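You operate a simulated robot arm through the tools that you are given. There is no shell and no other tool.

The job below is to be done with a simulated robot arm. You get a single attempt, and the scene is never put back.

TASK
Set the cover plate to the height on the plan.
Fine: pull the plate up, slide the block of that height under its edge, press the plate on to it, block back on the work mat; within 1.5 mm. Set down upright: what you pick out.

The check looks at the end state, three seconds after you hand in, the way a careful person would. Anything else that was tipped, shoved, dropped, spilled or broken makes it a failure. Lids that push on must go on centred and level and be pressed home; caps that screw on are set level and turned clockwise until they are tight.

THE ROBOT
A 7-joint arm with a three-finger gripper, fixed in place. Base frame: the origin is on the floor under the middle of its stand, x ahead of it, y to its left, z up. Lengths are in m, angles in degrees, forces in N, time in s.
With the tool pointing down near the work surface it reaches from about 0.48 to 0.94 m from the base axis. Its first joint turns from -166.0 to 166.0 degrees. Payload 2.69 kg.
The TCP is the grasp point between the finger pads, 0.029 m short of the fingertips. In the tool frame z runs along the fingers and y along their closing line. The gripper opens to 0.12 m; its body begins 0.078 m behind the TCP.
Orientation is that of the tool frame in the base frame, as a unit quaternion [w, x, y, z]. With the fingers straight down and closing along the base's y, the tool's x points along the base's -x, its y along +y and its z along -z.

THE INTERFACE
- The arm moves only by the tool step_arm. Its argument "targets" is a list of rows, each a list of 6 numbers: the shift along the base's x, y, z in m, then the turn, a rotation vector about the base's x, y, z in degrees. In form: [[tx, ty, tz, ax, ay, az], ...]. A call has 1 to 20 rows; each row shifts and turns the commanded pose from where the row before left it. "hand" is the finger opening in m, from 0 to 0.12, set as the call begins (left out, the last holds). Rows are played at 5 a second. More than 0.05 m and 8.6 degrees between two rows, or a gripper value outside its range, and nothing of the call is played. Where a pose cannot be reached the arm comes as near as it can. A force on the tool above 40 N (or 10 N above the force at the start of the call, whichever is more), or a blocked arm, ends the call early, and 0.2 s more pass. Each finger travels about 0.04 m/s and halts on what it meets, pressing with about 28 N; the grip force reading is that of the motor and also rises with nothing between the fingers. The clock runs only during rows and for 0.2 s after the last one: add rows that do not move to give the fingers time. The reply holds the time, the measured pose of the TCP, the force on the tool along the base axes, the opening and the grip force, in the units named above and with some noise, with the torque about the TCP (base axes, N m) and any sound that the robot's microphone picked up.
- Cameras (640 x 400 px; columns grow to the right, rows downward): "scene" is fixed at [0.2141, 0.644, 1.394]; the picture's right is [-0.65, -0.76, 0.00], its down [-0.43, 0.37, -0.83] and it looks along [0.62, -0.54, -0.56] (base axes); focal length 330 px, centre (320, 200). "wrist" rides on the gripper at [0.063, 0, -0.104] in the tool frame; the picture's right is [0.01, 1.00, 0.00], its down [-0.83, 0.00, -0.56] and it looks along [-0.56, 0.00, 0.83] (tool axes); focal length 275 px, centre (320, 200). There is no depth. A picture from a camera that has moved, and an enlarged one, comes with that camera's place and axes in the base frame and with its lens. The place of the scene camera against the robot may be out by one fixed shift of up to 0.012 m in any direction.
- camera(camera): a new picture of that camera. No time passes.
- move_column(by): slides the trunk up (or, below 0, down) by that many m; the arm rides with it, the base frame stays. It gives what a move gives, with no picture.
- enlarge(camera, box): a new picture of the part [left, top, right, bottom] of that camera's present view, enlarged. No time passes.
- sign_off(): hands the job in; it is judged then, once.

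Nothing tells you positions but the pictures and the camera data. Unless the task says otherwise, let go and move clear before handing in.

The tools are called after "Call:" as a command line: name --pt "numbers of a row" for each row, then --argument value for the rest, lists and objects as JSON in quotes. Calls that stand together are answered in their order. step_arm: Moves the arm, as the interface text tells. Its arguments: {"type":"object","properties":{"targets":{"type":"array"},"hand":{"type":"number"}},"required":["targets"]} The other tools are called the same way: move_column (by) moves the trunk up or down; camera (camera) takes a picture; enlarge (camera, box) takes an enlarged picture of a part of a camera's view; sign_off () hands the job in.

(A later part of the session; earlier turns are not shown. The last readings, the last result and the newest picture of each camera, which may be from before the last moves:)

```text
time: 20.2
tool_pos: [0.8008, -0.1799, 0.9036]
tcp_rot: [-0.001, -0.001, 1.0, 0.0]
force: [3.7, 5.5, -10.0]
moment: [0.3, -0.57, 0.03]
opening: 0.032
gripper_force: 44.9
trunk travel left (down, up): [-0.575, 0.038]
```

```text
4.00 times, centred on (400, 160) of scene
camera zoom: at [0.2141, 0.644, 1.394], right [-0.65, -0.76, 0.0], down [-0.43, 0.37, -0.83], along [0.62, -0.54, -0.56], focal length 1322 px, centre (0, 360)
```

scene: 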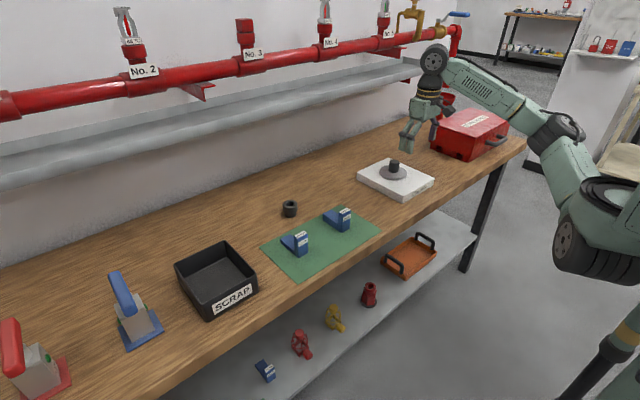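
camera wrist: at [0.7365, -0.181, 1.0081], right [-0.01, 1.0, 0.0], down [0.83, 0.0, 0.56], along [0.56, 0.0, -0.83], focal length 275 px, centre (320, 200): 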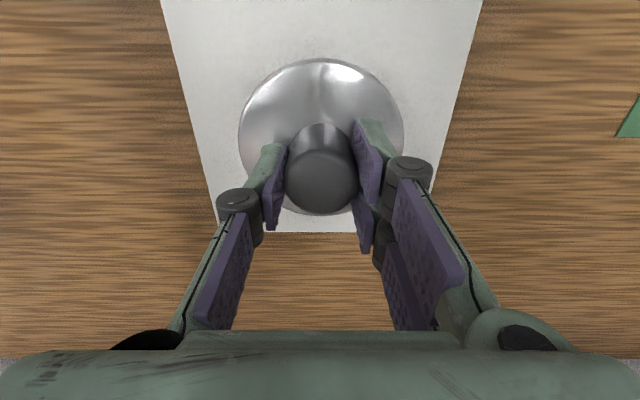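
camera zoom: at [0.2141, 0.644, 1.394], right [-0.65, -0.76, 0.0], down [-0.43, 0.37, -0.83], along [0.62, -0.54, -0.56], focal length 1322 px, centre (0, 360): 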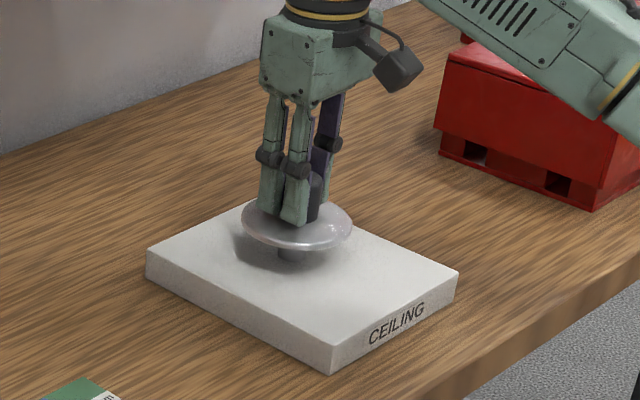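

About 26.5 mm of rise so far with roughly 10 N of friction. I'll go a few millimetres more so the 25 mm block clears easily.

Call:
step_arm --pt "0 0 0.002 0 0 0" --pt "0 0 0.002 0 0 0" --pt "0 0 0.002 0 0 0" --pt "0 0 0 0 0 0" --pt "0 0 0 0 0 0"

Call:
enlarge --camera "scene" --box '[370, 140, 430, 200]'

Call:
camera --camera "wrist"

```text
time: 21.4
tool_pos: [0.8012, -0.181, 0.908]
tcp_rot: [-0.005, 0.0, 1.0, 0.001]
force: [5.2, 0.7, -12.2]
moment: [-0.15, -0.74, 0.04]
opening: 0.0322
gripper_force: 45.1
trunk travel left (down, up): [-0.575, 0.038]
stopped in row 5: the force on the tool passed its limit at 40 N (the readings are from after the stop); the commanded pose is now the measured one
```

```text
6.67 times, centred on (400, 170) of scene
camera zoom: at [0.2141, 0.644, 1.394], right [-0.65, -0.76, 0.0], down [-0.43, 0.37, -0.83], along [0.62, -0.54, -0.56], focal length 2203 px, centre (-213, 400)
```

zoom: 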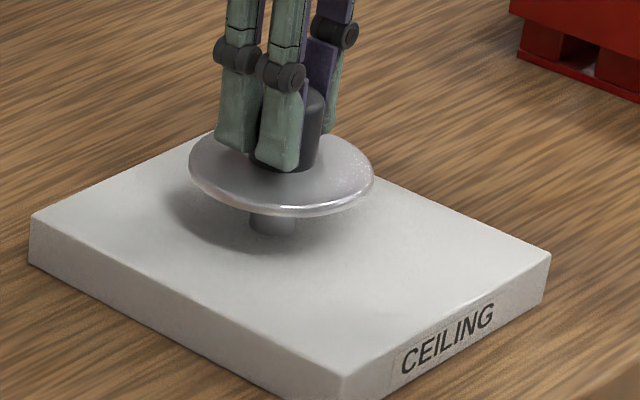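

```text
taken
camera wrist: at [0.7373, -0.181, 1.0118], right [-0.01, 1.0, 0.0], down [0.84, 0.0, 0.55], along [0.55, 0.0, -0.84], focal length 275 px, centre (320, 200)
```

wrist: 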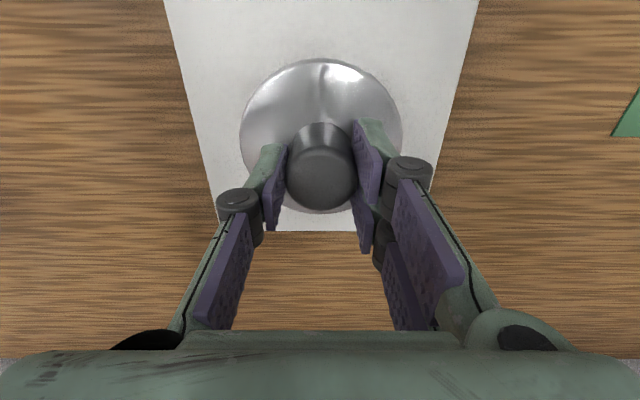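

The pull met its upper stop (force limit) at about 30 mm of rise, so the gap exceeds 25 mm. I'll back off slightly and level the tool to relieve the load, then release.

Call:
step_arm --pt "0 0 -0.0005 0 -0.3 0" --pt "0 0 -0.0005 0 -0.27 0" --pt "0 0 0 0 0 0" --pt "0 0 0 0 0 0"

Call:
camera --camera "wrist"

Call:
enlarge --camera "scene" --box '[370, 140, 430, 200]'

```text
time: 22.4
tool_pos: [0.8012, -0.1803, 0.9052]
tcp_rot: [0.0, 0.0, 1.0, 0.0]
force: [5.7, 2.0, -11.0]
moment: [0.07, 0.24, -0.02]
opening: 0.0323
gripper_force: 45.3
trunk travel left (down, up): [-0.575, 0.038]
```

```text
taken
camera wrist: at [0.7358, -0.181, 1.0113], right [-0.01, 1.0, 0.0], down [0.83, 0.0, 0.56], along [0.56, 0.0, -0.83], focal length 275 px, centre (320, 200)
```

wrist: 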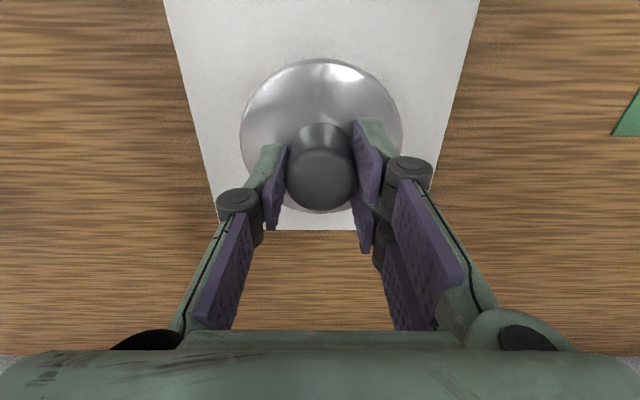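

```text
6.67 times, centred on (400, 170) of scene
camera zoom: at [0.2141, 0.644, 1.394], right [-0.65, -0.76, 0.0], down [-0.43, 0.37, -0.83], along [0.62, -0.54, -0.56], focal length 2203 px, centre (-213, 400)
```

zoom: 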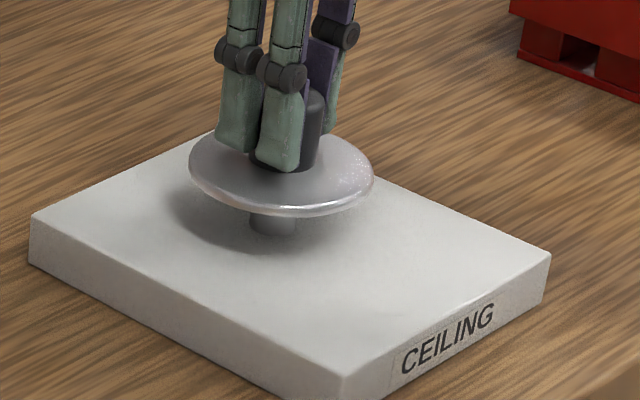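

The plate is up about 29 mm and level. I'll release the knob and go straight up to check that it stays.

Call:
step_arm --pt "0 0 0 0 0 0" --pt "0 0 0 0 0 0" --pt "0 0 0 0 0 0" --pt "0 0 0 0 0 0" --pt "0 0 0 0 0 0" --pt "0 0 0.02 0 0 0" --pt "0 0 0.03 0 0 0" --pt "0 0 0.03 0 0 0" --pt "0 0 0 0 0 0" --hand 0.07

Call:
camera --camera "wrist"

Call:
enlarge --camera "scene" --box '[370, 140, 430, 200]'

```text
time: 24.4
tool_pos: [0.7984, -0.1794, 0.9872]
tcp_rot: [0.002, -0.001, 1.0, 0.001]
force: [-0.2, -0.3, 0.5]
moment: [0.01, 0.0, 0.06]
opening: 0.0701
gripper_force: 0.0
trunk travel left (down, up): [-0.575, 0.038]
```

```text
taken
camera wrist: at [0.7337, -0.1795, 1.0916], right [-0.01, 1.0, 0.0], down [0.83, 0.0, 0.56], along [0.56, 0.0, -0.83], focal length 275 px, centre (320, 200)
```

wrist: 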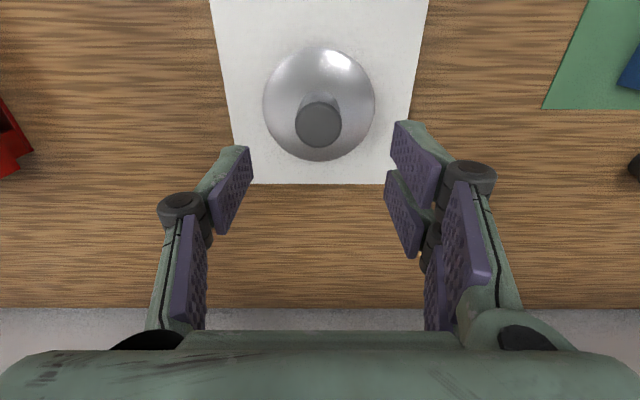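

```text
6.67 times, centred on (400, 170) of scene
camera zoom: at [0.2141, 0.644, 1.394], right [-0.65, -0.76, 0.0], down [-0.43, 0.37, -0.83], along [0.62, -0.54, -0.56], focal length 2203 px, centre (-213, 400)
```

zoom: 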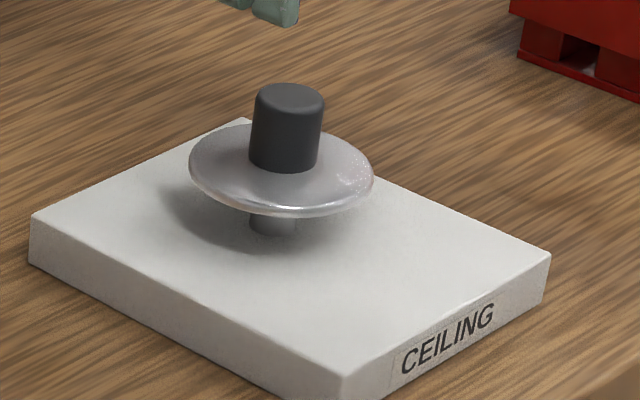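

The plate stays up with a gap of about 30 mm. Next I'll go over to the 25 mm block on the mat.

Call:
step_arm --pt "-0.02 0.043 0 0 0 0" --pt "-0.02 0.043 0 0 0 0" --pt "-0.02 0.043 0 0 0 0" --pt "-0.02 0.043 0 0 0 0" --pt "-0.02 0.043 0 0 0 0" --pt "-0.02 0.043 0 0 0 0" --pt "-0.02 0.042 0 0 0 0" --pt "0 0 0 0 0 0" --pt "0 0 0 0 0 0" --pt "0 0 0 0 0 0"

Call:
camera --camera "wrist"

Call:
enlarge --camera "wrist" --box '[240, 60, 400, 160]'

```text
time: 26.6
tool_pos: [0.6591, 0.1197, 0.9893]
tcp_rot: [0.002, -0.001, 1.0, 0.001]
force: [0.4, 0.5, -0.7]
moment: [-0.02, 0.01, 0.01]
opening: 0.0699
gripper_force: 0.0
trunk travel left (down, up): [-0.575, 0.038]
```

```text
taken
camera wrist: at [0.5949, 0.1196, 1.0937], right [-0.01, 1.0, 0.0], down [0.83, 0.0, 0.56], along [0.56, 0.0, -0.83], focal length 275 px, centre (320, 200)
```

wrist: 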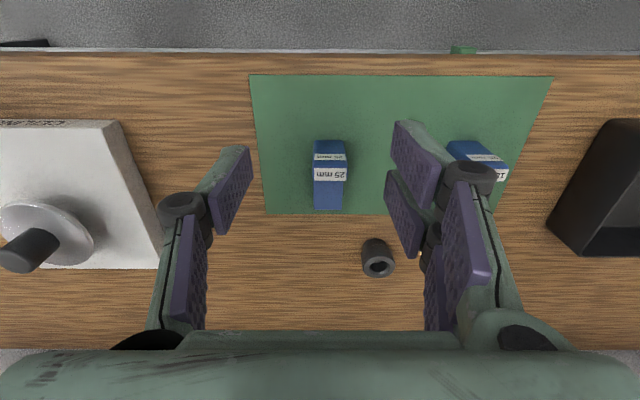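

```text
4.00 times, centred on (320, 110) of wrist
camera zoom: at [0.5949, 0.1196, 1.0937], right [-0.01, 1.0, 0.0], down [0.83, 0.0, 0.56], along [0.56, 0.0, -0.83], focal length 1101 px, centre (320, 560)
```

zoom: 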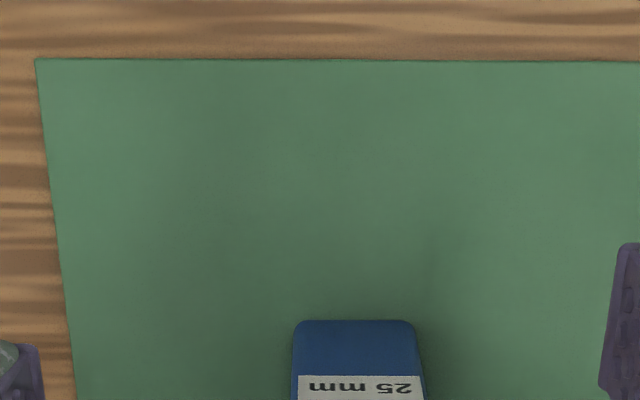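

Call:
enlarge --camera "wrist" --box '[280, 130, 380, 220]'

Call:
enlarge --camera "scene" --box '[310, 195, 370, 245]'

```text
4.44 times, centred on (330, 175) of wrist
camera zoom: at [0.5949, 0.1196, 1.0937], right [-0.01, 1.0, 0.0], down [0.83, 0.0, 0.56], along [0.56, 0.0, -0.83], focal length 1224 px, centre (276, 311)
```

zoom: 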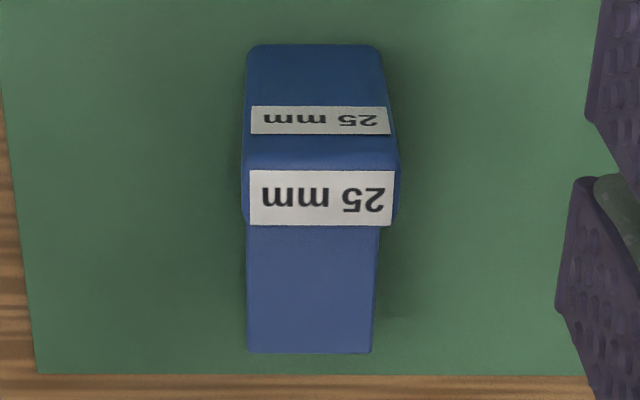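

```text
8.00 times, centred on (340, 220) of scene
camera zoom: at [0.2141, 0.644, 1.394], right [-0.65, -0.76, 0.0], down [-0.43, 0.37, -0.83], along [0.62, -0.54, -0.56], focal length 2644 px, centre (160, 40)
```

zoom: 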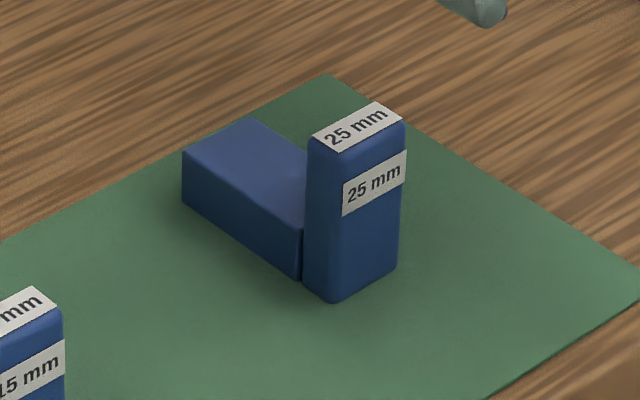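

The 25 mm block's handle is near (0.718, 0.129), about 32 mm wide, 15 mm thick and 65 mm tall, with its foot reaching to x ≈ 0.787. I'll line up above the handle.

Call:
step_arm --pt "0.03 0.005 -0.02 0 0.23 0" --pt "0.029 0.004 -0.03 0 0 0" --pt "0 0 -0.025 0 0 0" --pt "0 0 0 0 0 0" --pt "0 0 0 0 0 0" --pt "0 0 0 0 0 0"

Call:
camera --camera "wrist"

Call:
enlarge --camera "wrist" --box '[240, 90, 400, 190]'

Call:
enlarge --camera "scene" --box '[300, 170, 380, 250]'

```text
time: 28.0
tool_pos: [0.7162, 0.1297, 0.9123]
tcp_rot: [-0.001, -0.002, 1.0, 0.0]
force: [0.1, 0.7, -0.3]
moment: [0.01, 0.01, 0.02]
opening: 0.0697
gripper_force: 0.0
trunk travel left (down, up): [-0.575, 0.038]
```

```text
taken
camera wrist: at [0.6535, 0.1293, 1.0184], right [-0.01, 1.0, 0.0], down [0.83, 0.0, 0.56], along [0.56, 0.0, -0.83], focal length 275 px, centre (320, 200)
```

wrist: 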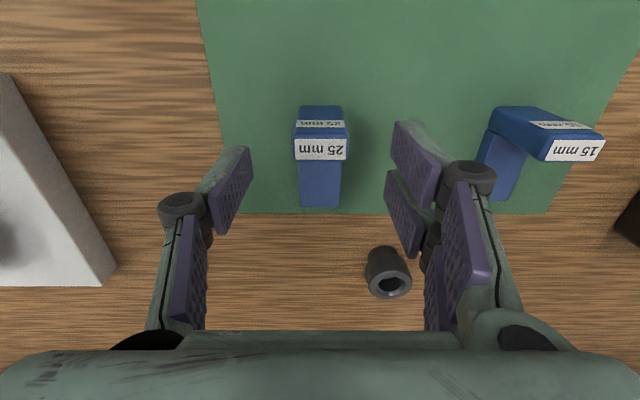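

```text
4.00 times, centred on (320, 140) of wrist
camera zoom: at [0.6535, 0.1293, 1.0184], right [-0.01, 1.0, 0.0], down [0.83, 0.0, 0.56], along [0.56, 0.0, -0.83], focal length 1101 px, centre (320, 440)
```

zoom: 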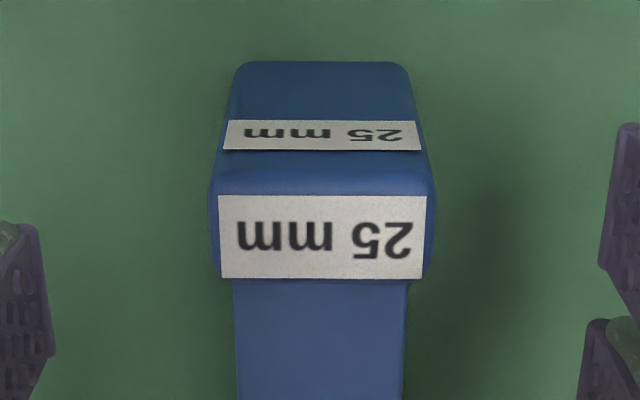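

```text
5.00 times, centred on (340, 210) of scene
camera zoom: at [0.2141, 0.644, 1.394], right [-0.65, -0.76, 0.0], down [-0.43, 0.37, -0.83], along [0.62, -0.54, -0.56], focal length 1652 px, centre (220, 150)
```

zoom: 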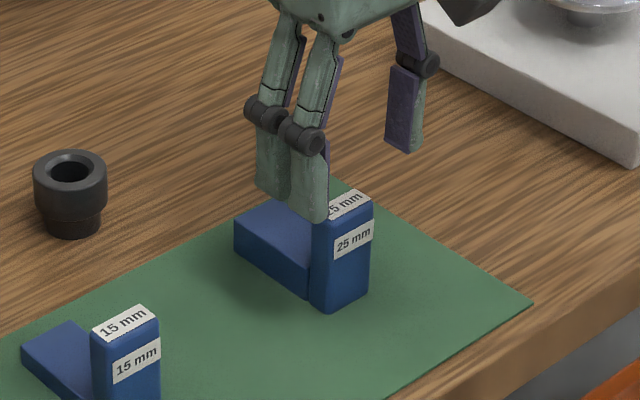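

The handle is well centred. I'll lower the fingers around it and close.

Call:
step_arm --pt "0.0015 0 -0.02 0 0 0" --pt "0 0 -0.02 0 0 0" --pt "0 0 -0.015 0 0 0" --pt "0 0 -0.012 0 0 0" --pt "0 0 0 0 0 0" --pt "0 0 0 0 0 0" --pt "0 0 0 0 0 0" --hand 0.056

Call:
enlarge --camera "wrist" --box '[220, 110, 420, 235]'

Call:
enlarge --camera "scene" --box '[300, 170, 380, 250]'

```text
time: 29.6
tool_pos: [0.7187, 0.1279, 0.8444]
tcp_rot: [-0.001, -0.001, 1.0, 0.001]
force: [0.2, 0.6, 0.2]
moment: [-0.03, -0.04, -0.01]
opening: 0.056
gripper_force: 0.0
trunk travel left (down, up): [-0.575, 0.038]
```

```text
3.20 times, centred on (320, 172) of wrist
camera zoom: at [0.6546, 0.1278, 0.9504], right [-0.01, 1.0, 0.0], down [0.83, 0.0, 0.56], along [0.56, 0.0, -0.83], focal length 881 px, centre (320, 288)
```

zoom: 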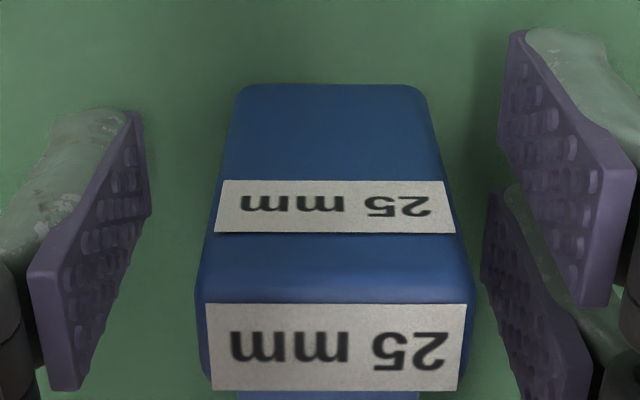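

```text
5.00 times, centred on (340, 210) of scene
camera zoom: at [0.2141, 0.644, 1.394], right [-0.65, -0.76, 0.0], down [-0.43, 0.37, -0.83], along [0.62, -0.54, -0.56], focal length 1652 px, centre (220, 150)
```

zoom: 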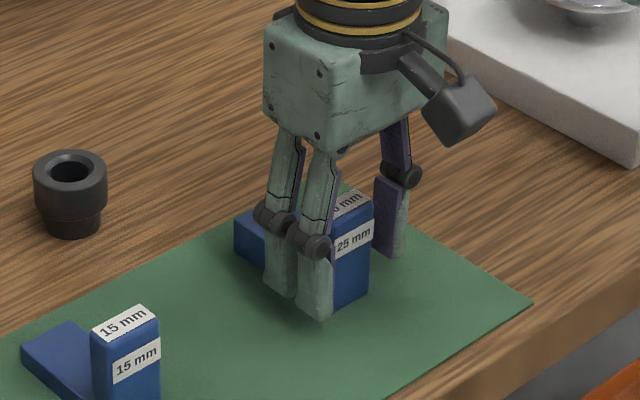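

The block sits about 1.6 mm to +y of the finger centre. I'll correct that and grip it.

Call:
step_arm --pt "0 0.0016 0 0 0 0" --pt "0 0 0 0 0 0"

Call:
step_arm --pt "0 0 0 0 0 0" --pt "0 0 0 0 0 0" --pt "0 0 0 0 0 0" --pt "0 0 0 0 0 0" --pt "0 0 0 0 0 0" --hand 0.02

Call:
enlarge --camera "wrist" --box '[220, 110, 420, 235]'

Call:
enlarge --camera "scene" --box '[300, 170, 380, 250]'

```text
time: 30.2
tool_pos: [0.719, 0.1305, 0.8453]
tcp_rot: [-0.001, 0.0, 1.0, 0.001]
force: [-0.4, -0.5, -0.1]
moment: [-0.01, -0.02, 0.0]
opening: 0.0559
gripper_force: 0.1
trunk travel left (down, up): [-0.575, 0.038]
```

```text
time: 31.4
tool_pos: [0.7189, 0.1301, 0.8464]
tcp_rot: [0.001, -0.001, 1.0, 0.001]
force: [0.6, -0.1, 1.0]
moment: [-0.02, -0.01, 0.02]
opening: 0.0332
gripper_force: 27.9
trunk travel left (down, up): [-0.575, 0.038]
```

```text
3.20 times, centred on (320, 172) of wrist
camera zoom: at [0.655, 0.1302, 0.9505], right [-0.01, 1.0, 0.0], down [0.83, 0.0, 0.56], along [0.56, 0.0, -0.83], focal length 881 px, centre (320, 288)
```

zoom: 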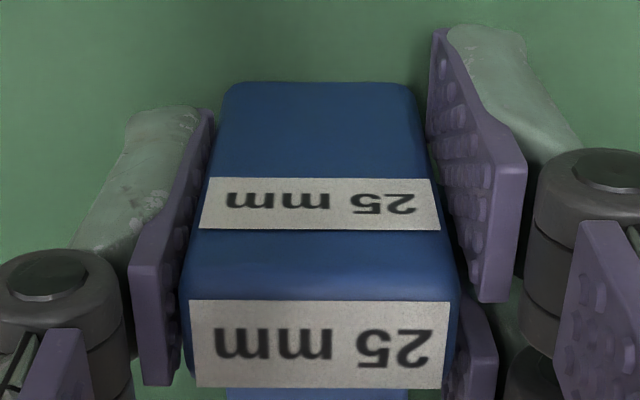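

```text
5.00 times, centred on (340, 210) of scene
camera zoom: at [0.2141, 0.644, 1.394], right [-0.65, -0.76, 0.0], down [-0.43, 0.37, -0.83], along [0.62, -0.54, -0.56], focal length 1652 px, centre (220, 150)
```

zoom: 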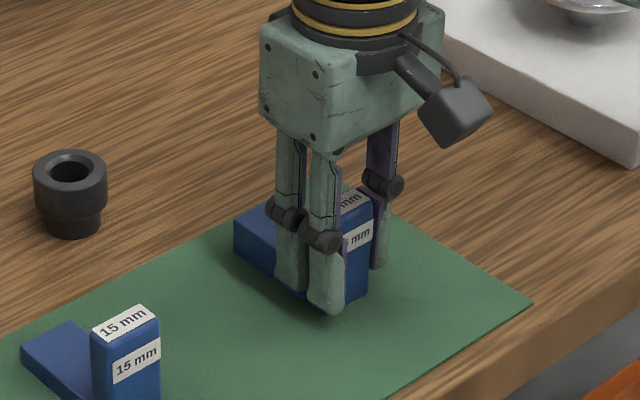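

The block is gripped at 33 mm. I'll lift it straight up and check that it hangs level.

Call:
step_arm --pt "0 0 0.005 0 0 0" --pt "0 0 0.015 0 0 0" --pt "0 0 0.03 0 0 0" --pt "0 0 0.035 0 0 0" --pt "0 0 0 0 0 0" --pt "0 0 0 0 0 0"

Call:
camera --camera "wrist"

Call:
enlarge --camera "scene" --box '[300, 150, 380, 250]'

```text
time: 32.8
tool_pos: [0.7191, 0.1317, 0.9317]
tcp_rot: [-0.001, -0.001, 1.0, 0.001]
force: [0.1, -0.2, -1.5]
moment: [0.0, 0.07, 0.02]
opening: 0.0335
gripper_force: 27.8
trunk travel left (down, up): [-0.575, 0.038]
```

```text
taken
camera wrist: at [0.6548, 0.1311, 1.0365], right [-0.01, 1.0, 0.0], down [0.83, 0.0, 0.55], along [0.55, 0.0, -0.83], focal length 275 px, centre (320, 200)
```

wrist: 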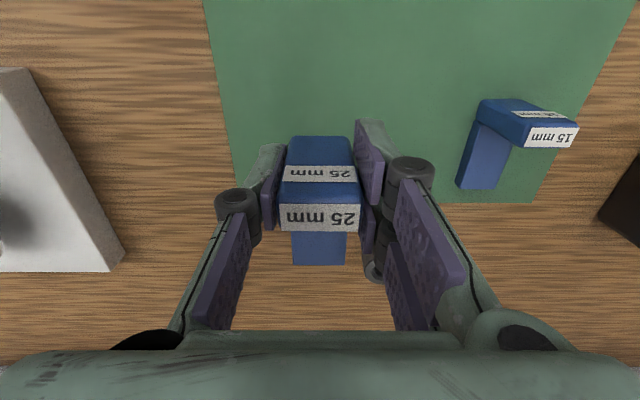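

```text
4.00 times, centred on (340, 200) of scene
camera zoom: at [0.2141, 0.644, 1.394], right [-0.65, -0.76, 0.0], down [-0.43, 0.37, -0.83], along [0.62, -0.54, -0.56], focal length 1322 px, centre (240, 200)
```

zoom: 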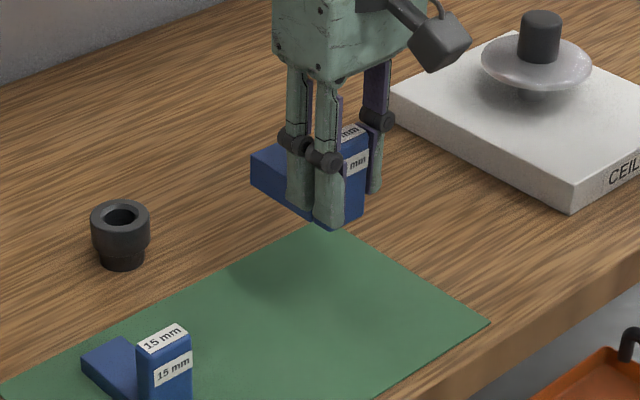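

It hangs level. I'll carry it across to just in front of the plate (robot side), lined up with the plate centre.

Call:
step_arm --pt "-0.03 -0.03 0 0 0 0" --pt "-0.015 -0.04 0 0 0 0" --pt "0 -0.045 0 0 0 0" --pt "0 -0.045 0 0 0 0" --pt "0 -0.045 0 0 0 0" --pt "0 -0.045 0 0 0 0" --pt "0 -0.04 0 0 0 0" --pt "0 -0.021 0 0 0 0" --pt "0 0 0 0 0 0" --pt "0 0 0 0 0 0" --pt "0 0 0 0 0 0"

Call:
camera --camera "wrist"

Call:
enlarge --camera "wrist" --box '[220, 120, 420, 270]'

Call:
enlarge --camera "scene" --box '[350, 110, 450, 210]'

```text
time: 35.2
tool_pos: [0.6742, -0.1833, 0.93]
tcp_rot: [0.0, -0.001, 1.0, 0.002]
force: [0.5, -0.3, -1.5]
moment: [0.01, 0.02, -0.02]
opening: 0.0334
gripper_force: 27.5
trunk travel left (down, up): [-0.575, 0.038]
```

```text
taken
camera wrist: at [0.6098, -0.183, 1.035], right [-0.01, 1.0, 0.0], down [0.83, 0.0, 0.56], along [0.56, 0.0, -0.83], focal length 275 px, centre (320, 200)
```

wrist: 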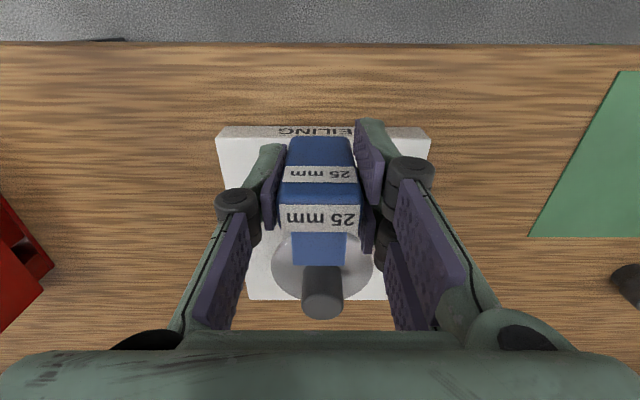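

```text
2.67 times, centred on (320, 195) of wrist
camera zoom: at [0.6098, -0.183, 1.035], right [-0.01, 1.0, 0.0], down [0.83, 0.0, 0.56], along [0.56, 0.0, -0.83], focal length 734 px, centre (320, 213)
```

zoom: 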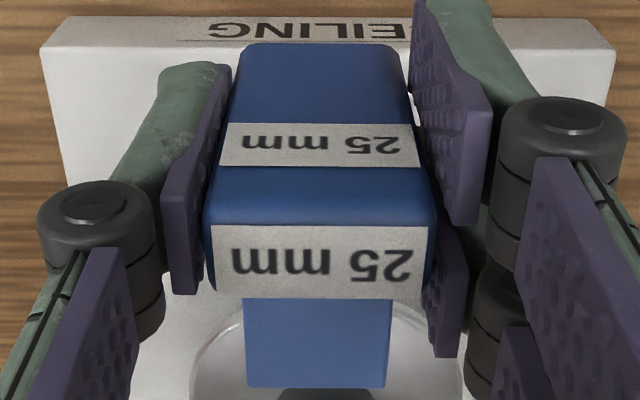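

```text
4.00 times, centred on (400, 160) of scene
camera zoom: at [0.2141, 0.644, 1.394], right [-0.65, -0.76, 0.0], down [-0.43, 0.37, -0.83], along [0.62, -0.54, -0.56], focal length 1322 px, centre (0, 360)
```

zoom: 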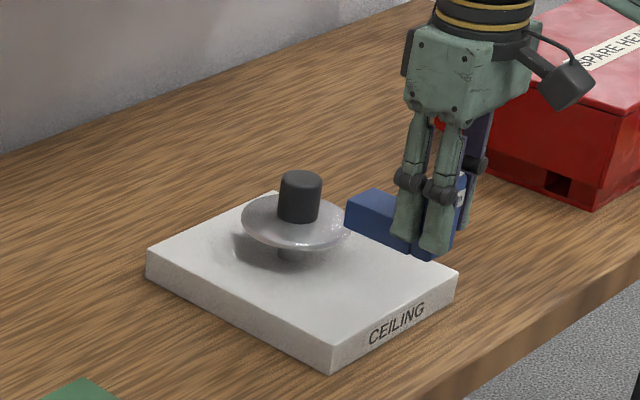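

The foot is right in front of the plate edge. I'll lower it towards the board and then feel for contact in small steps.

Call:
step_arm --pt "0 0.002 -0.02 0 0 0" --pt "0 0 -0.02 0 0 0" --pt "0 0 -0.008 0 0 0" --pt "0 0 0 0 0 0" --pt "0 0 0 0 0 0" --pt "0 0 0 0 0 0"

Call:
camera --camera "wrist"

Call:
enlarge --camera "scene" --box '[360, 140, 440, 200]'

```text
time: 36.6
tool_pos: [0.6748, -0.181, 0.8814]
tcp_rot: [-0.001, -0.001, 1.0, 0.0]
force: [0.3, 0.5, -0.5]
moment: [0.0, 0.02, -0.01]
opening: 0.0333
gripper_force: 27.9
trunk travel left (down, up): [-0.575, 0.038]
```

```text
taken
camera wrist: at [0.6105, -0.1807, 0.9866], right [-0.01, 1.0, 0.0], down [0.83, 0.0, 0.56], along [0.56, 0.0, -0.83], focal length 275 px, centre (320, 200)
```

wrist: 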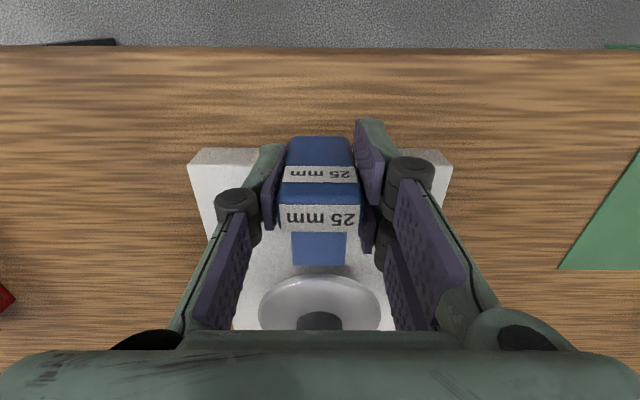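

```text
6.67 times, centred on (400, 170) of scene
camera zoom: at [0.2141, 0.644, 1.394], right [-0.65, -0.76, 0.0], down [-0.43, 0.37, -0.83], along [0.62, -0.54, -0.56], focal length 2203 px, centre (-213, 400)
```

zoom: 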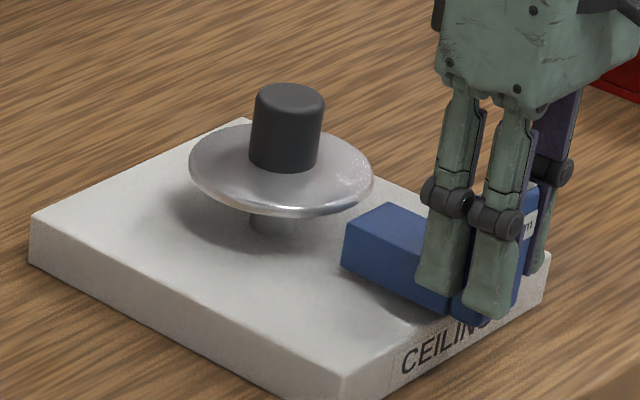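

Call:
step_arm --pt "0 0 -0.003 0 0 0" --pt "0 0 -0.003 0 0 0" --pt "0 0 0 0 0 0" --pt "0 0 0 0 0 0"

Call:
step_arm --pt "0 0 -0.001 0 0 0" --pt "0 0 0 0 0 0"

Call:
step_arm --pt "0 0 -0.001 0 0 0" --pt "0 0 0 0 0 0"

Call:
enlarge --camera "scene" --box '[360, 140, 440, 200]'

```text
time: 37.6
tool_pos: [0.6753, -0.1791, 0.8757]
tcp_rot: [0.0, -0.001, 1.0, 0.0]
force: [-0.4, 1.0, -0.5]
moment: [-0.01, 0.08, 0.0]
opening: 0.0337
gripper_force: 27.9
trunk travel left (down, up): [-0.575, 0.038]
```

```text
time: 38.2
tool_pos: [0.6749, -0.179, 0.8746]
tcp_rot: [-0.001, -0.001, 1.0, 0.001]
force: [0.4, 0.4, -1.0]
moment: [-0.02, 0.01, 0.02]
opening: 0.033
gripper_force: 27.8
trunk travel left (down, up): [-0.575, 0.038]
```

```text
time: 38.8
tool_pos: [0.6747, -0.1796, 0.8758]
tcp_rot: [0.001, -0.001, 1.0, 0.0]
force: [-2.0, 0.3, 6.7]
moment: [-0.01, -0.02, 0.02]
opening: 0.0333
gripper_force: 28.0
trunk travel left (down, up): [-0.575, 0.038]
```

```text
6.67 times, centred on (400, 170) of scene
camera zoom: at [0.2141, 0.644, 1.394], right [-0.65, -0.76, 0.0], down [-0.43, 0.37, -0.83], along [0.62, -0.54, -0.56], focal length 2203 px, centre (-213, 400)
```

zoom: 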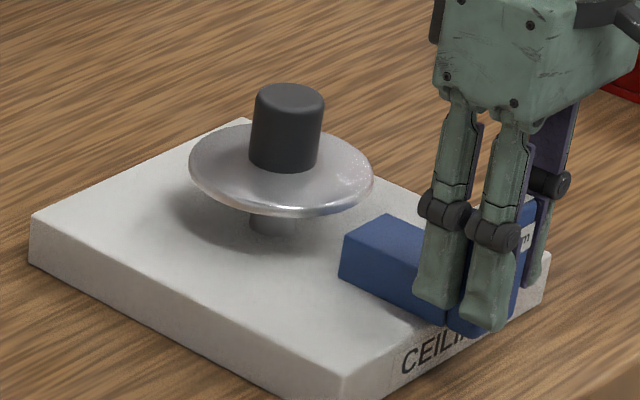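

Contact with the board is felt (about 7 N). I'll raise 1 mm and slide the foot under the plate edge.

Call:
step_arm --pt "0 0 0.0012 0 0 0" --pt "0.005 0 0 0 0 0" --pt "0.005 0 0 0 0 0" --pt "0.005 0 0 0 0 0" --pt "0 0 0 0 0 0"

Call:
camera --camera "wrist"

Call:
enlarge --camera "scene" --box '[360, 140, 440, 200]'

```text
time: 40.0
tool_pos: [0.6892, -0.1788, 0.8761]
tcp_rot: [-0.001, -0.001, 1.0, 0.001]
force: [-0.7, 0.0, -0.1]
moment: [-0.02, 0.0, -0.02]
opening: 0.0334
gripper_force: 27.7
trunk travel left (down, up): [-0.575, 0.038]
```

```text
taken
camera wrist: at [0.6255, -0.1791, 0.9805], right [-0.01, 1.0, 0.0], down [0.83, 0.0, 0.56], along [0.56, 0.0, -0.83], focal length 275 px, centre (320, 200)
```

wrist: 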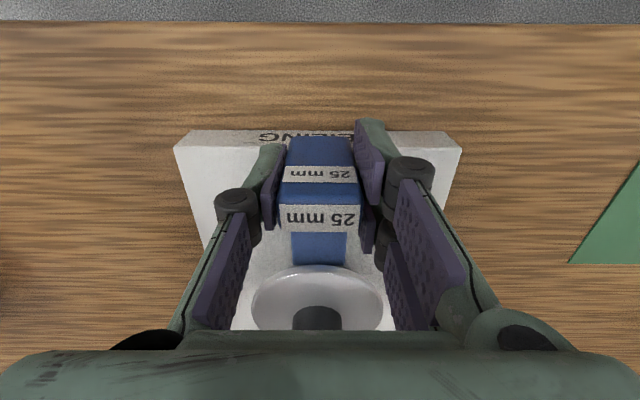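

```text
6.67 times, centred on (400, 170) of scene
camera zoom: at [0.2141, 0.644, 1.394], right [-0.65, -0.76, 0.0], down [-0.43, 0.37, -0.83], along [0.62, -0.54, -0.56], focal length 2203 px, centre (-213, 400)
```

zoom: 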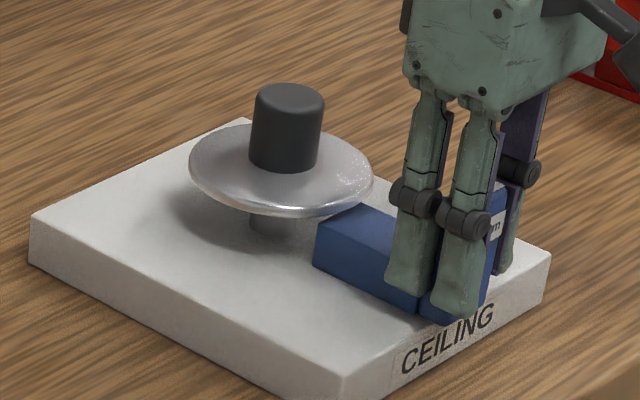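

No contact so far and the foot is going under the edge. I'll continue in small steps.

Call:
step_arm --pt "0.004 0 0 0 0 0" --pt "0.004 0 0 0 0 0" --pt "0.004 0 0 0 0 0" --pt "0 0 0 0 0 0"

Call:
enlarge --camera "scene" --box '[360, 140, 440, 200]'

Call:
camera --camera "wrist"

```text
time: 41.0
tool_pos: [0.7017, -0.1788, 0.8745]
tcp_rot: [-0.001, -0.001, 1.0, 0.001]
force: [-0.3, 0.1, 3.0]
moment: [0.02, 0.06, 0.03]
opening: 0.0332
gripper_force: 28.4
trunk travel left (down, up): [-0.575, 0.038]
```

```text
6.67 times, centred on (400, 170) of scene
camera zoom: at [0.2141, 0.644, 1.394], right [-0.65, -0.76, 0.0], down [-0.43, 0.37, -0.83], along [0.62, -0.54, -0.56], focal length 2203 px, centre (-213, 400)
```

zoom: 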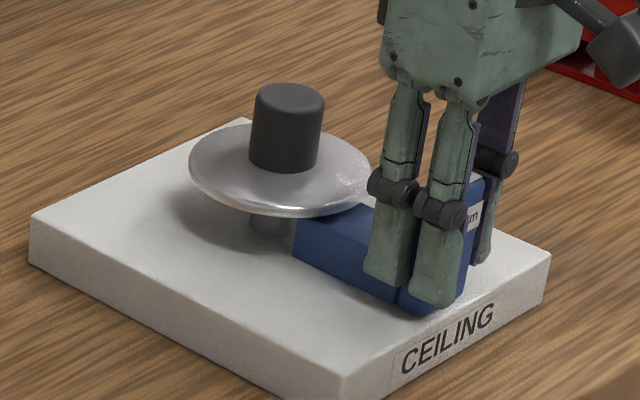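

```text
taken
camera wrist: at [0.6377, -0.1789, 0.9804], right [-0.01, 1.0, 0.0], down [0.83, 0.0, 0.56], along [0.56, 0.0, -0.83], focal length 275 px, centre (320, 200)
```

wrist: 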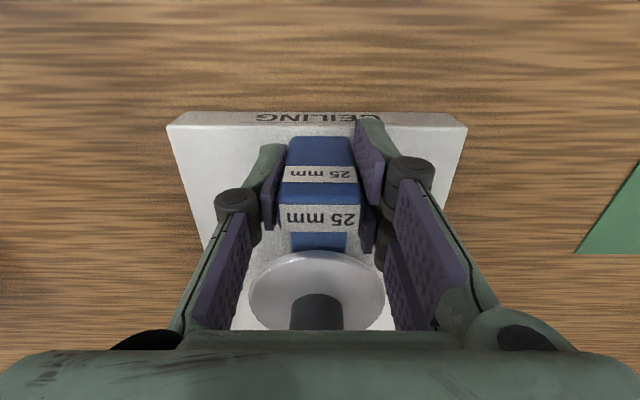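

Call:
step_arm --pt "0.003 0 0 0 0 0" --pt "0.003 0 0 0 0 0" --pt "0.003 0 0 0 0 0" --pt "0 0 0 0 0 0"

Call:
enlarge --camera "scene" --box '[360, 140, 440, 200]'

Call:
enlarge --camera "wrist" --box '[220, 180, 420, 330]'

```text
time: 42.0
tool_pos: [0.7121, -0.1799, 0.8752]
tcp_rot: [-0.001, -0.001, 1.0, 0.0]
force: [-0.7, -0.2, -0.8]
moment: [0.03, 0.02, 0.0]
opening: 0.0333
gripper_force: 28.0
trunk travel left (down, up): [-0.575, 0.038]
```

```text
6.67 times, centred on (400, 170) of scene
camera zoom: at [0.2141, 0.644, 1.394], right [-0.65, -0.76, 0.0], down [-0.43, 0.37, -0.83], along [0.62, -0.54, -0.56], focal length 2203 px, centre (-213, 400)
```

zoom: 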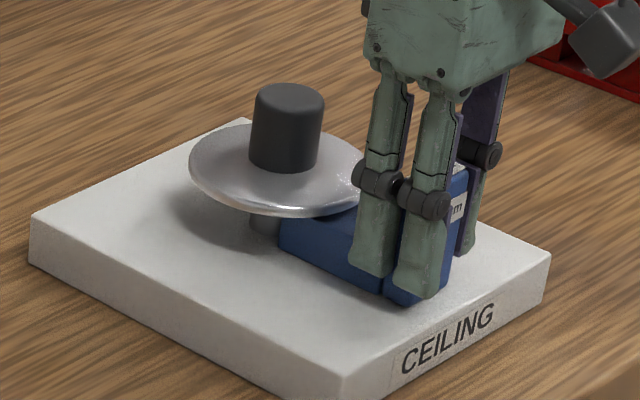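

```text
2.67 times, centred on (320, 255) of wrist
camera zoom: at [0.6474, -0.1799, 0.9808], right [-0.01, 1.0, 0.0], down [0.83, 0.0, 0.56], along [0.56, 0.0, -0.83], focal length 734 px, centre (320, 53)
```

zoom: 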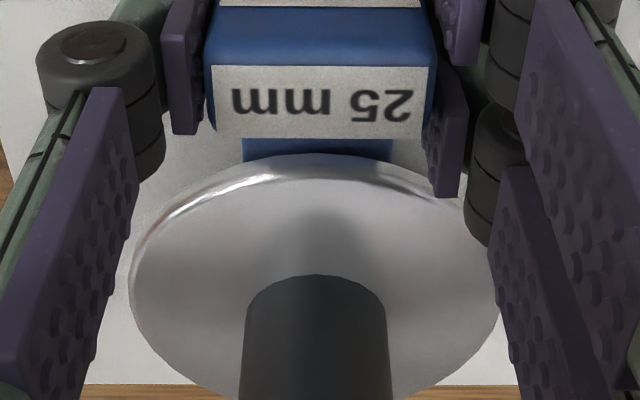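

The foot is about 25 mm under the edge with no contact to the plate. I'll set the block down on the board, release it and lift clear.

Call:
step_arm --pt "0 0 -0.001 0 0 0" --pt "0 0 0 0 0 0" --pt "0 0 0 0 0 0"

Call:
step_arm --pt "0 0 0 0 0 0" --pt "0 0 0 0 0 0" --pt "0 0 0 0 0 0" --hand 0.056

Call:
camera --camera "wrist"

Call:
enlarge --camera "scene" --box '[360, 140, 440, 200]'

```text
time: 42.8
tool_pos: [0.7109, -0.18, 0.8758]
tcp_rot: [0.0, 0.001, 1.0, 0.001]
force: [2.1, -0.7, 4.7]
moment: [0.0, -0.09, 0.01]
opening: 0.0335
gripper_force: 28.1
trunk travel left (down, up): [-0.575, 0.038]
```

```text
time: 43.6
tool_pos: [0.7103, -0.1796, 0.8731]
tcp_rot: [-0.001, -0.001, 1.0, 0.0]
force: [0.7, 0.4, -0.2]
moment: [0.03, 0.0, -0.01]
opening: 0.0563
gripper_force: 0.1
trunk travel left (down, up): [-0.575, 0.038]
```

```text
taken
camera wrist: at [0.6469, -0.1796, 0.9799], right [-0.01, 1.0, 0.0], down [0.83, 0.0, 0.56], along [0.56, 0.0, -0.83], focal length 275 px, centre (320, 200)
```

wrist: 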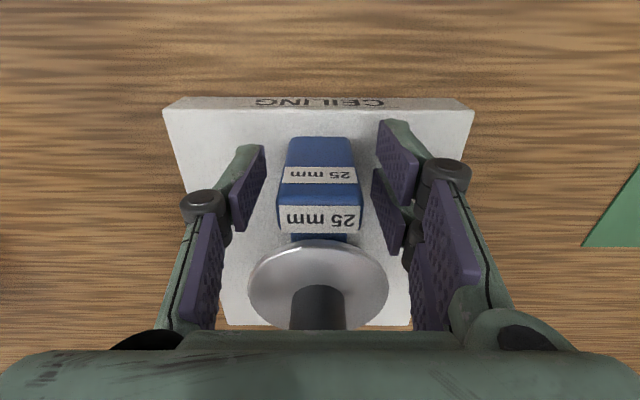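

```text
6.67 times, centred on (400, 170) of scene
camera zoom: at [0.2141, 0.644, 1.394], right [-0.65, -0.76, 0.0], down [-0.43, 0.37, -0.83], along [0.62, -0.54, -0.56], focal length 2203 px, centre (-213, 400)
```

zoom: 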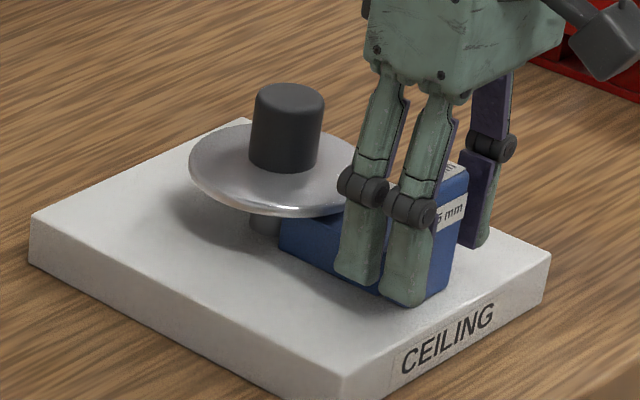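

The block is released and standing on the board. I'll lift clear and move over the knob with the fingers closed, ready to press.

Call:
step_arm --pt "0 0 0.01 0 0 0" --pt "0 0 0.03 0 0 0" --pt "0 0 0.035 0 0 0" --pt "0 0 0.035 0 0 0" --pt "0.04 0 0 0 0 0" --pt "0.045 0 0 0 0 0" --pt "0.0045 0 0 0 0 0" --pt "0 0 0 0 0 0" --pt "0 0 0 0 0 0"

Call:
step_arm --pt "0 0 0 0 0 0" --pt "0 0 0 0 0 0" --pt "0 0 0 0 0 0" --pt "0 0 0 0 0 0" --pt "0 0 0 0 0 0" --hand 0.0

Call:
camera --camera "wrist"

Call:
enlarge --camera "scene" --box '[360, 110, 440, 200]'

```text
time: 45.6
tool_pos: [0.7981, -0.1781, 0.9831]
tcp_rot: [-0.001, -0.001, 1.0, 0.001]
force: [0.1, 0.5, -0.6]
moment: [0.02, -0.02, -0.01]
opening: 0.0561
gripper_force: 0.0
trunk travel left (down, up): [-0.575, 0.038]
```

```text
time: 46.8
tool_pos: [0.7994, -0.1797, 0.9822]
tcp_rot: [-0.001, -0.002, 1.0, 0.001]
force: [0.3, -0.3, 1.0]
moment: [0.0, 0.01, -0.03]
opening: 0.0001
gripper_force: 28.3
trunk travel left (down, up): [-0.575, 0.038]
```

```text
taken
camera wrist: at [0.7345, -0.1798, 1.0883], right [-0.01, 1.0, 0.0], down [0.83, 0.0, 0.56], along [0.56, 0.0, -0.83], focal length 275 px, centre (320, 200)
```

wrist: 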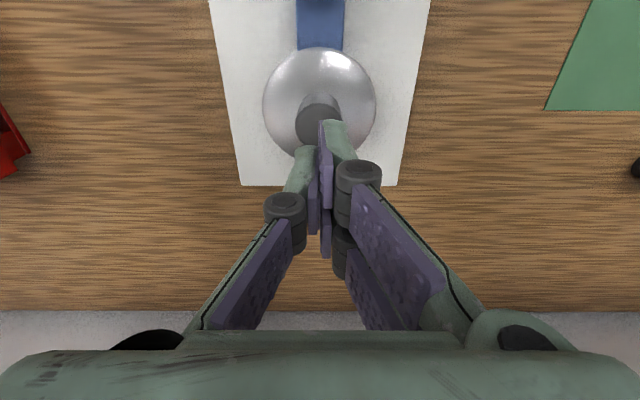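

```text
4.44 times, centred on (400, 155) of scene
camera zoom: at [0.2141, 0.644, 1.394], right [-0.65, -0.76, 0.0], down [-0.43, 0.37, -0.83], along [0.62, -0.54, -0.56], focal length 1469 px, centre (-36, 400)
```

zoom: 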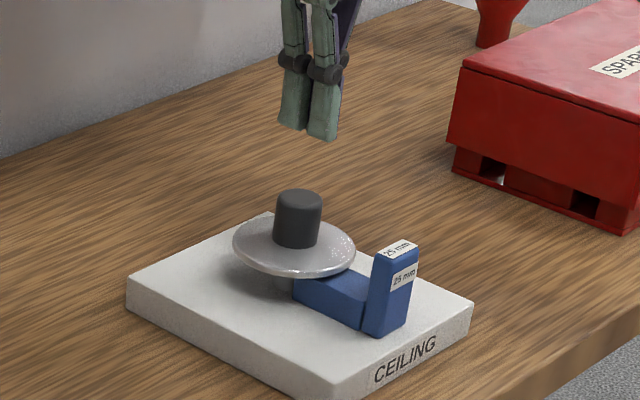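

The block stands with its foot under the plate. I'll descend to the knob with the fingers closed.

Call:
step_arm --pt "0.002 0 -0.015 0 0 0" --pt "0 0 -0.015 0 0 0" --pt "0 0 -0.01 0 0 0" --pt "0 0 -0.004 0 0 0" --pt "0 0 0 0 0 0" --pt "0 0 0 0 0 0"

Call:
camera --camera "wrist"

Call:
enlarge --camera "scene" --box '[360, 130, 440, 200]'

```text
time: 48.2
tool_pos: [0.8018, -0.1786, 0.9402]
tcp_rot: [-0.001, 0.0, 1.0, 0.001]
force: [1.3, 0.1, -0.3]
moment: [-0.02, -0.02, 0.05]
opening: 0.0
gripper_force: 28.1
trunk travel left (down, up): [-0.575, 0.038]
```

```text
taken
camera wrist: at [0.7379, -0.1793, 1.0448], right [-0.01, 1.0, 0.0], down [0.83, 0.0, 0.56], along [0.56, 0.0, -0.83], focal length 275 px, centre (320, 200)
```

wrist: 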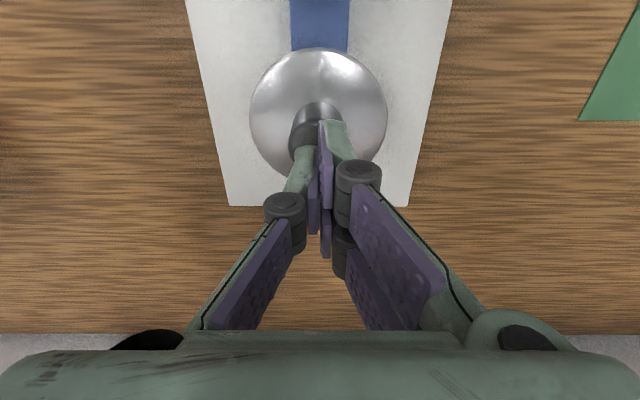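

```text
5.71 times, centred on (400, 165) of scene
camera zoom: at [0.2141, 0.644, 1.394], right [-0.65, -0.76, 0.0], down [-0.43, 0.37, -0.83], along [0.62, -0.54, -0.56], focal length 1888 px, centre (-137, 400)
```

zoom: 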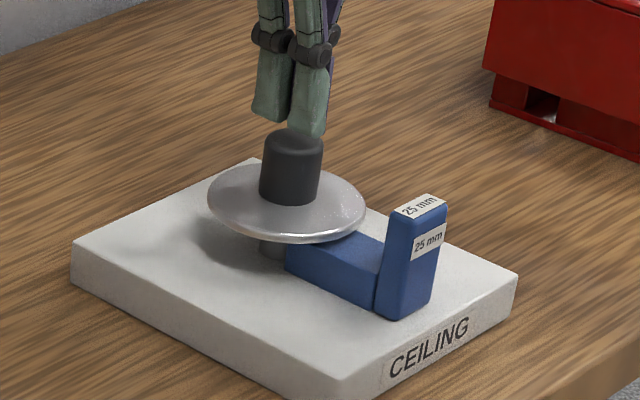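

Call:
step_arm --pt "0 0 -0.0015 0 0 0" --pt "0 0 -0.0015 0 0 0" --pt "0 0 0 0 0 0"

Call:
step_arm --pt "0 0 -0.001 0 0 0" --pt "0 0 -0.001 0 0 0" --pt "0 0 0 0 0 0"

Call:
step_arm --pt "0 0 -0.001 0 0 0" --pt "0 0 0 0 0 0"

Call:
step_arm --pt "0 0 -0.001 0 0 0" --pt "0 0 0 0 0 0"

```text
time: 49.0
tool_pos: [0.8015, -0.179, 0.9375]
tcp_rot: [-0.001, -0.001, 1.0, 0.001]
force: [0.1, 0.1, 0.5]
moment: [0.03, -0.01, 0.0]
opening: 0.0002
gripper_force: 28.4
trunk travel left (down, up): [-0.575, 0.038]
```

```text
time: 49.8
tool_pos: [0.8024, -0.1787, 0.9354]
tcp_rot: [0.0, -0.001, 1.0, 0.001]
force: [-0.1, -0.4, -0.1]
moment: [0.02, 0.02, 0.0]
opening: 0.0
gripper_force: 27.9
trunk travel left (down, up): [-0.575, 0.038]
```

```text
time: 50.4
tool_pos: [0.8029, -0.1777, 0.9345]
tcp_rot: [-0.001, -0.001, 1.0, 0.001]
force: [-0.1, 0.7, 0.0]
moment: [0.01, -0.02, 0.02]
opening: 0.0002
gripper_force: 27.4
trunk travel left (down, up): [-0.575, 0.038]
```

```text
time: 51.0
tool_pos: [0.803, -0.1789, 0.9337]
tcp_rot: [-0.001, -0.001, 1.0, 0.0]
force: [0.0, -0.8, -0.6]
moment: [0.01, 0.0, -0.01]
opening: 0.0
gripper_force: 27.2
trunk travel left (down, up): [-0.575, 0.038]
```

Call:
step_arm --pt "0 0 -0.001 0 0 0" --pt "0 0 0 0 0 0"

Call:
step_arm --pt "0 0 -0.001 0 0 0" --pt "0 0 0 0 0 0"

Call:
enlarge --camera "scene" --box '[370, 130, 430, 190]'

```text
time: 51.6
tool_pos: [0.8032, -0.1802, 0.9312]
tcp_rot: [-0.002, -0.001, 1.0, 0.001]
force: [0.0, -0.3, -0.7]
moment: [0.03, 0.02, 0.03]
opening: 0.0001
gripper_force: 28.0
trunk travel left (down, up): [-0.575, 0.038]
```

```text
time: 52.2
tool_pos: [0.8032, -0.1789, 0.9313]
tcp_rot: [0.0, -0.001, 1.0, 0.001]
force: [-0.7, 0.9, -0.8]
moment: [0.06, 0.03, 0.0]
opening: 0.0
gripper_force: 27.9
trunk travel left (down, up): [-0.575, 0.038]
```

```text
6.67 times, centred on (400, 160) of scene
camera zoom: at [0.2141, 0.644, 1.394], right [-0.65, -0.76, 0.0], down [-0.43, 0.37, -0.83], along [0.62, -0.54, -0.56], focal length 2203 px, centre (-213, 467)
```

zoom: 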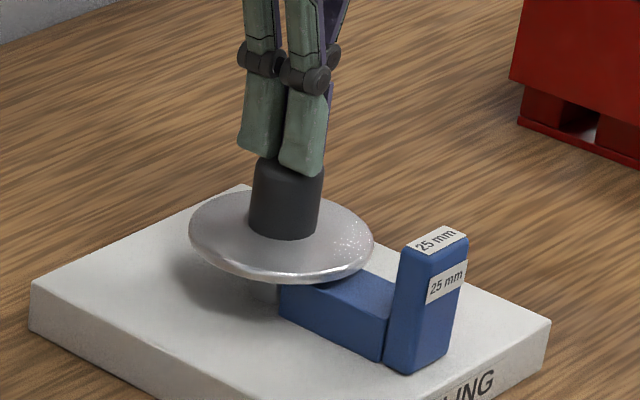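

Call:
step_arm --pt "0 0 -0.001 0 0 0" --pt "0 0 0 0 0 0"

Call:
step_arm --pt "0 0 -0.001 0 0 0" --pt "0 0 0 0 0 0"

Call:
step_arm --pt "0 0 -0.001 0 0 0" --pt "0 0 0 0 0 0"

Call:
enlarge --camera "scene" --box '[370, 130, 430, 190]'

```text
time: 52.8
tool_pos: [0.8021, -0.1783, 0.9305]
tcp_rot: [-0.001, -0.001, 1.0, 0.0]
force: [0.5, 0.5, 0.0]
moment: [-0.03, -0.01, 0.01]
opening: 0.0
gripper_force: 28.4
trunk travel left (down, up): [-0.575, 0.038]
```

```text
time: 53.4
tool_pos: [0.8031, -0.1805, 0.9295]
tcp_rot: [0.0, 0.0, 1.0, 0.0]
force: [-0.2, -0.5, -0.3]
moment: [-0.03, 0.01, -0.01]
opening: 0.0001
gripper_force: 29.0
trunk travel left (down, up): [-0.575, 0.038]
```

```text
time: 54.0
tool_pos: [0.8021, -0.1796, 0.9278]
tcp_rot: [-0.001, -0.001, 1.0, 0.001]
force: [-0.1, -0.1, -1.0]
moment: [0.03, -0.03, 0.0]
opening: 0.0
gripper_force: 28.3
trunk travel left (down, up): [-0.575, 0.038]
```

```text
6.67 times, centred on (400, 160) of scene
camera zoom: at [0.2141, 0.644, 1.394], right [-0.65, -0.76, 0.0], down [-0.43, 0.37, -0.83], along [0.62, -0.54, -0.56], focal length 2203 px, centre (-213, 467)
```

zoom: 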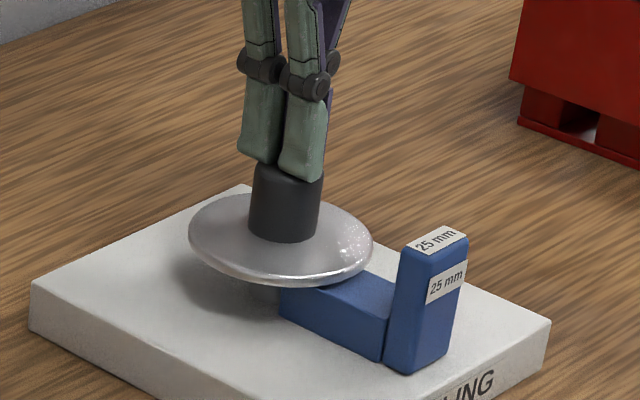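

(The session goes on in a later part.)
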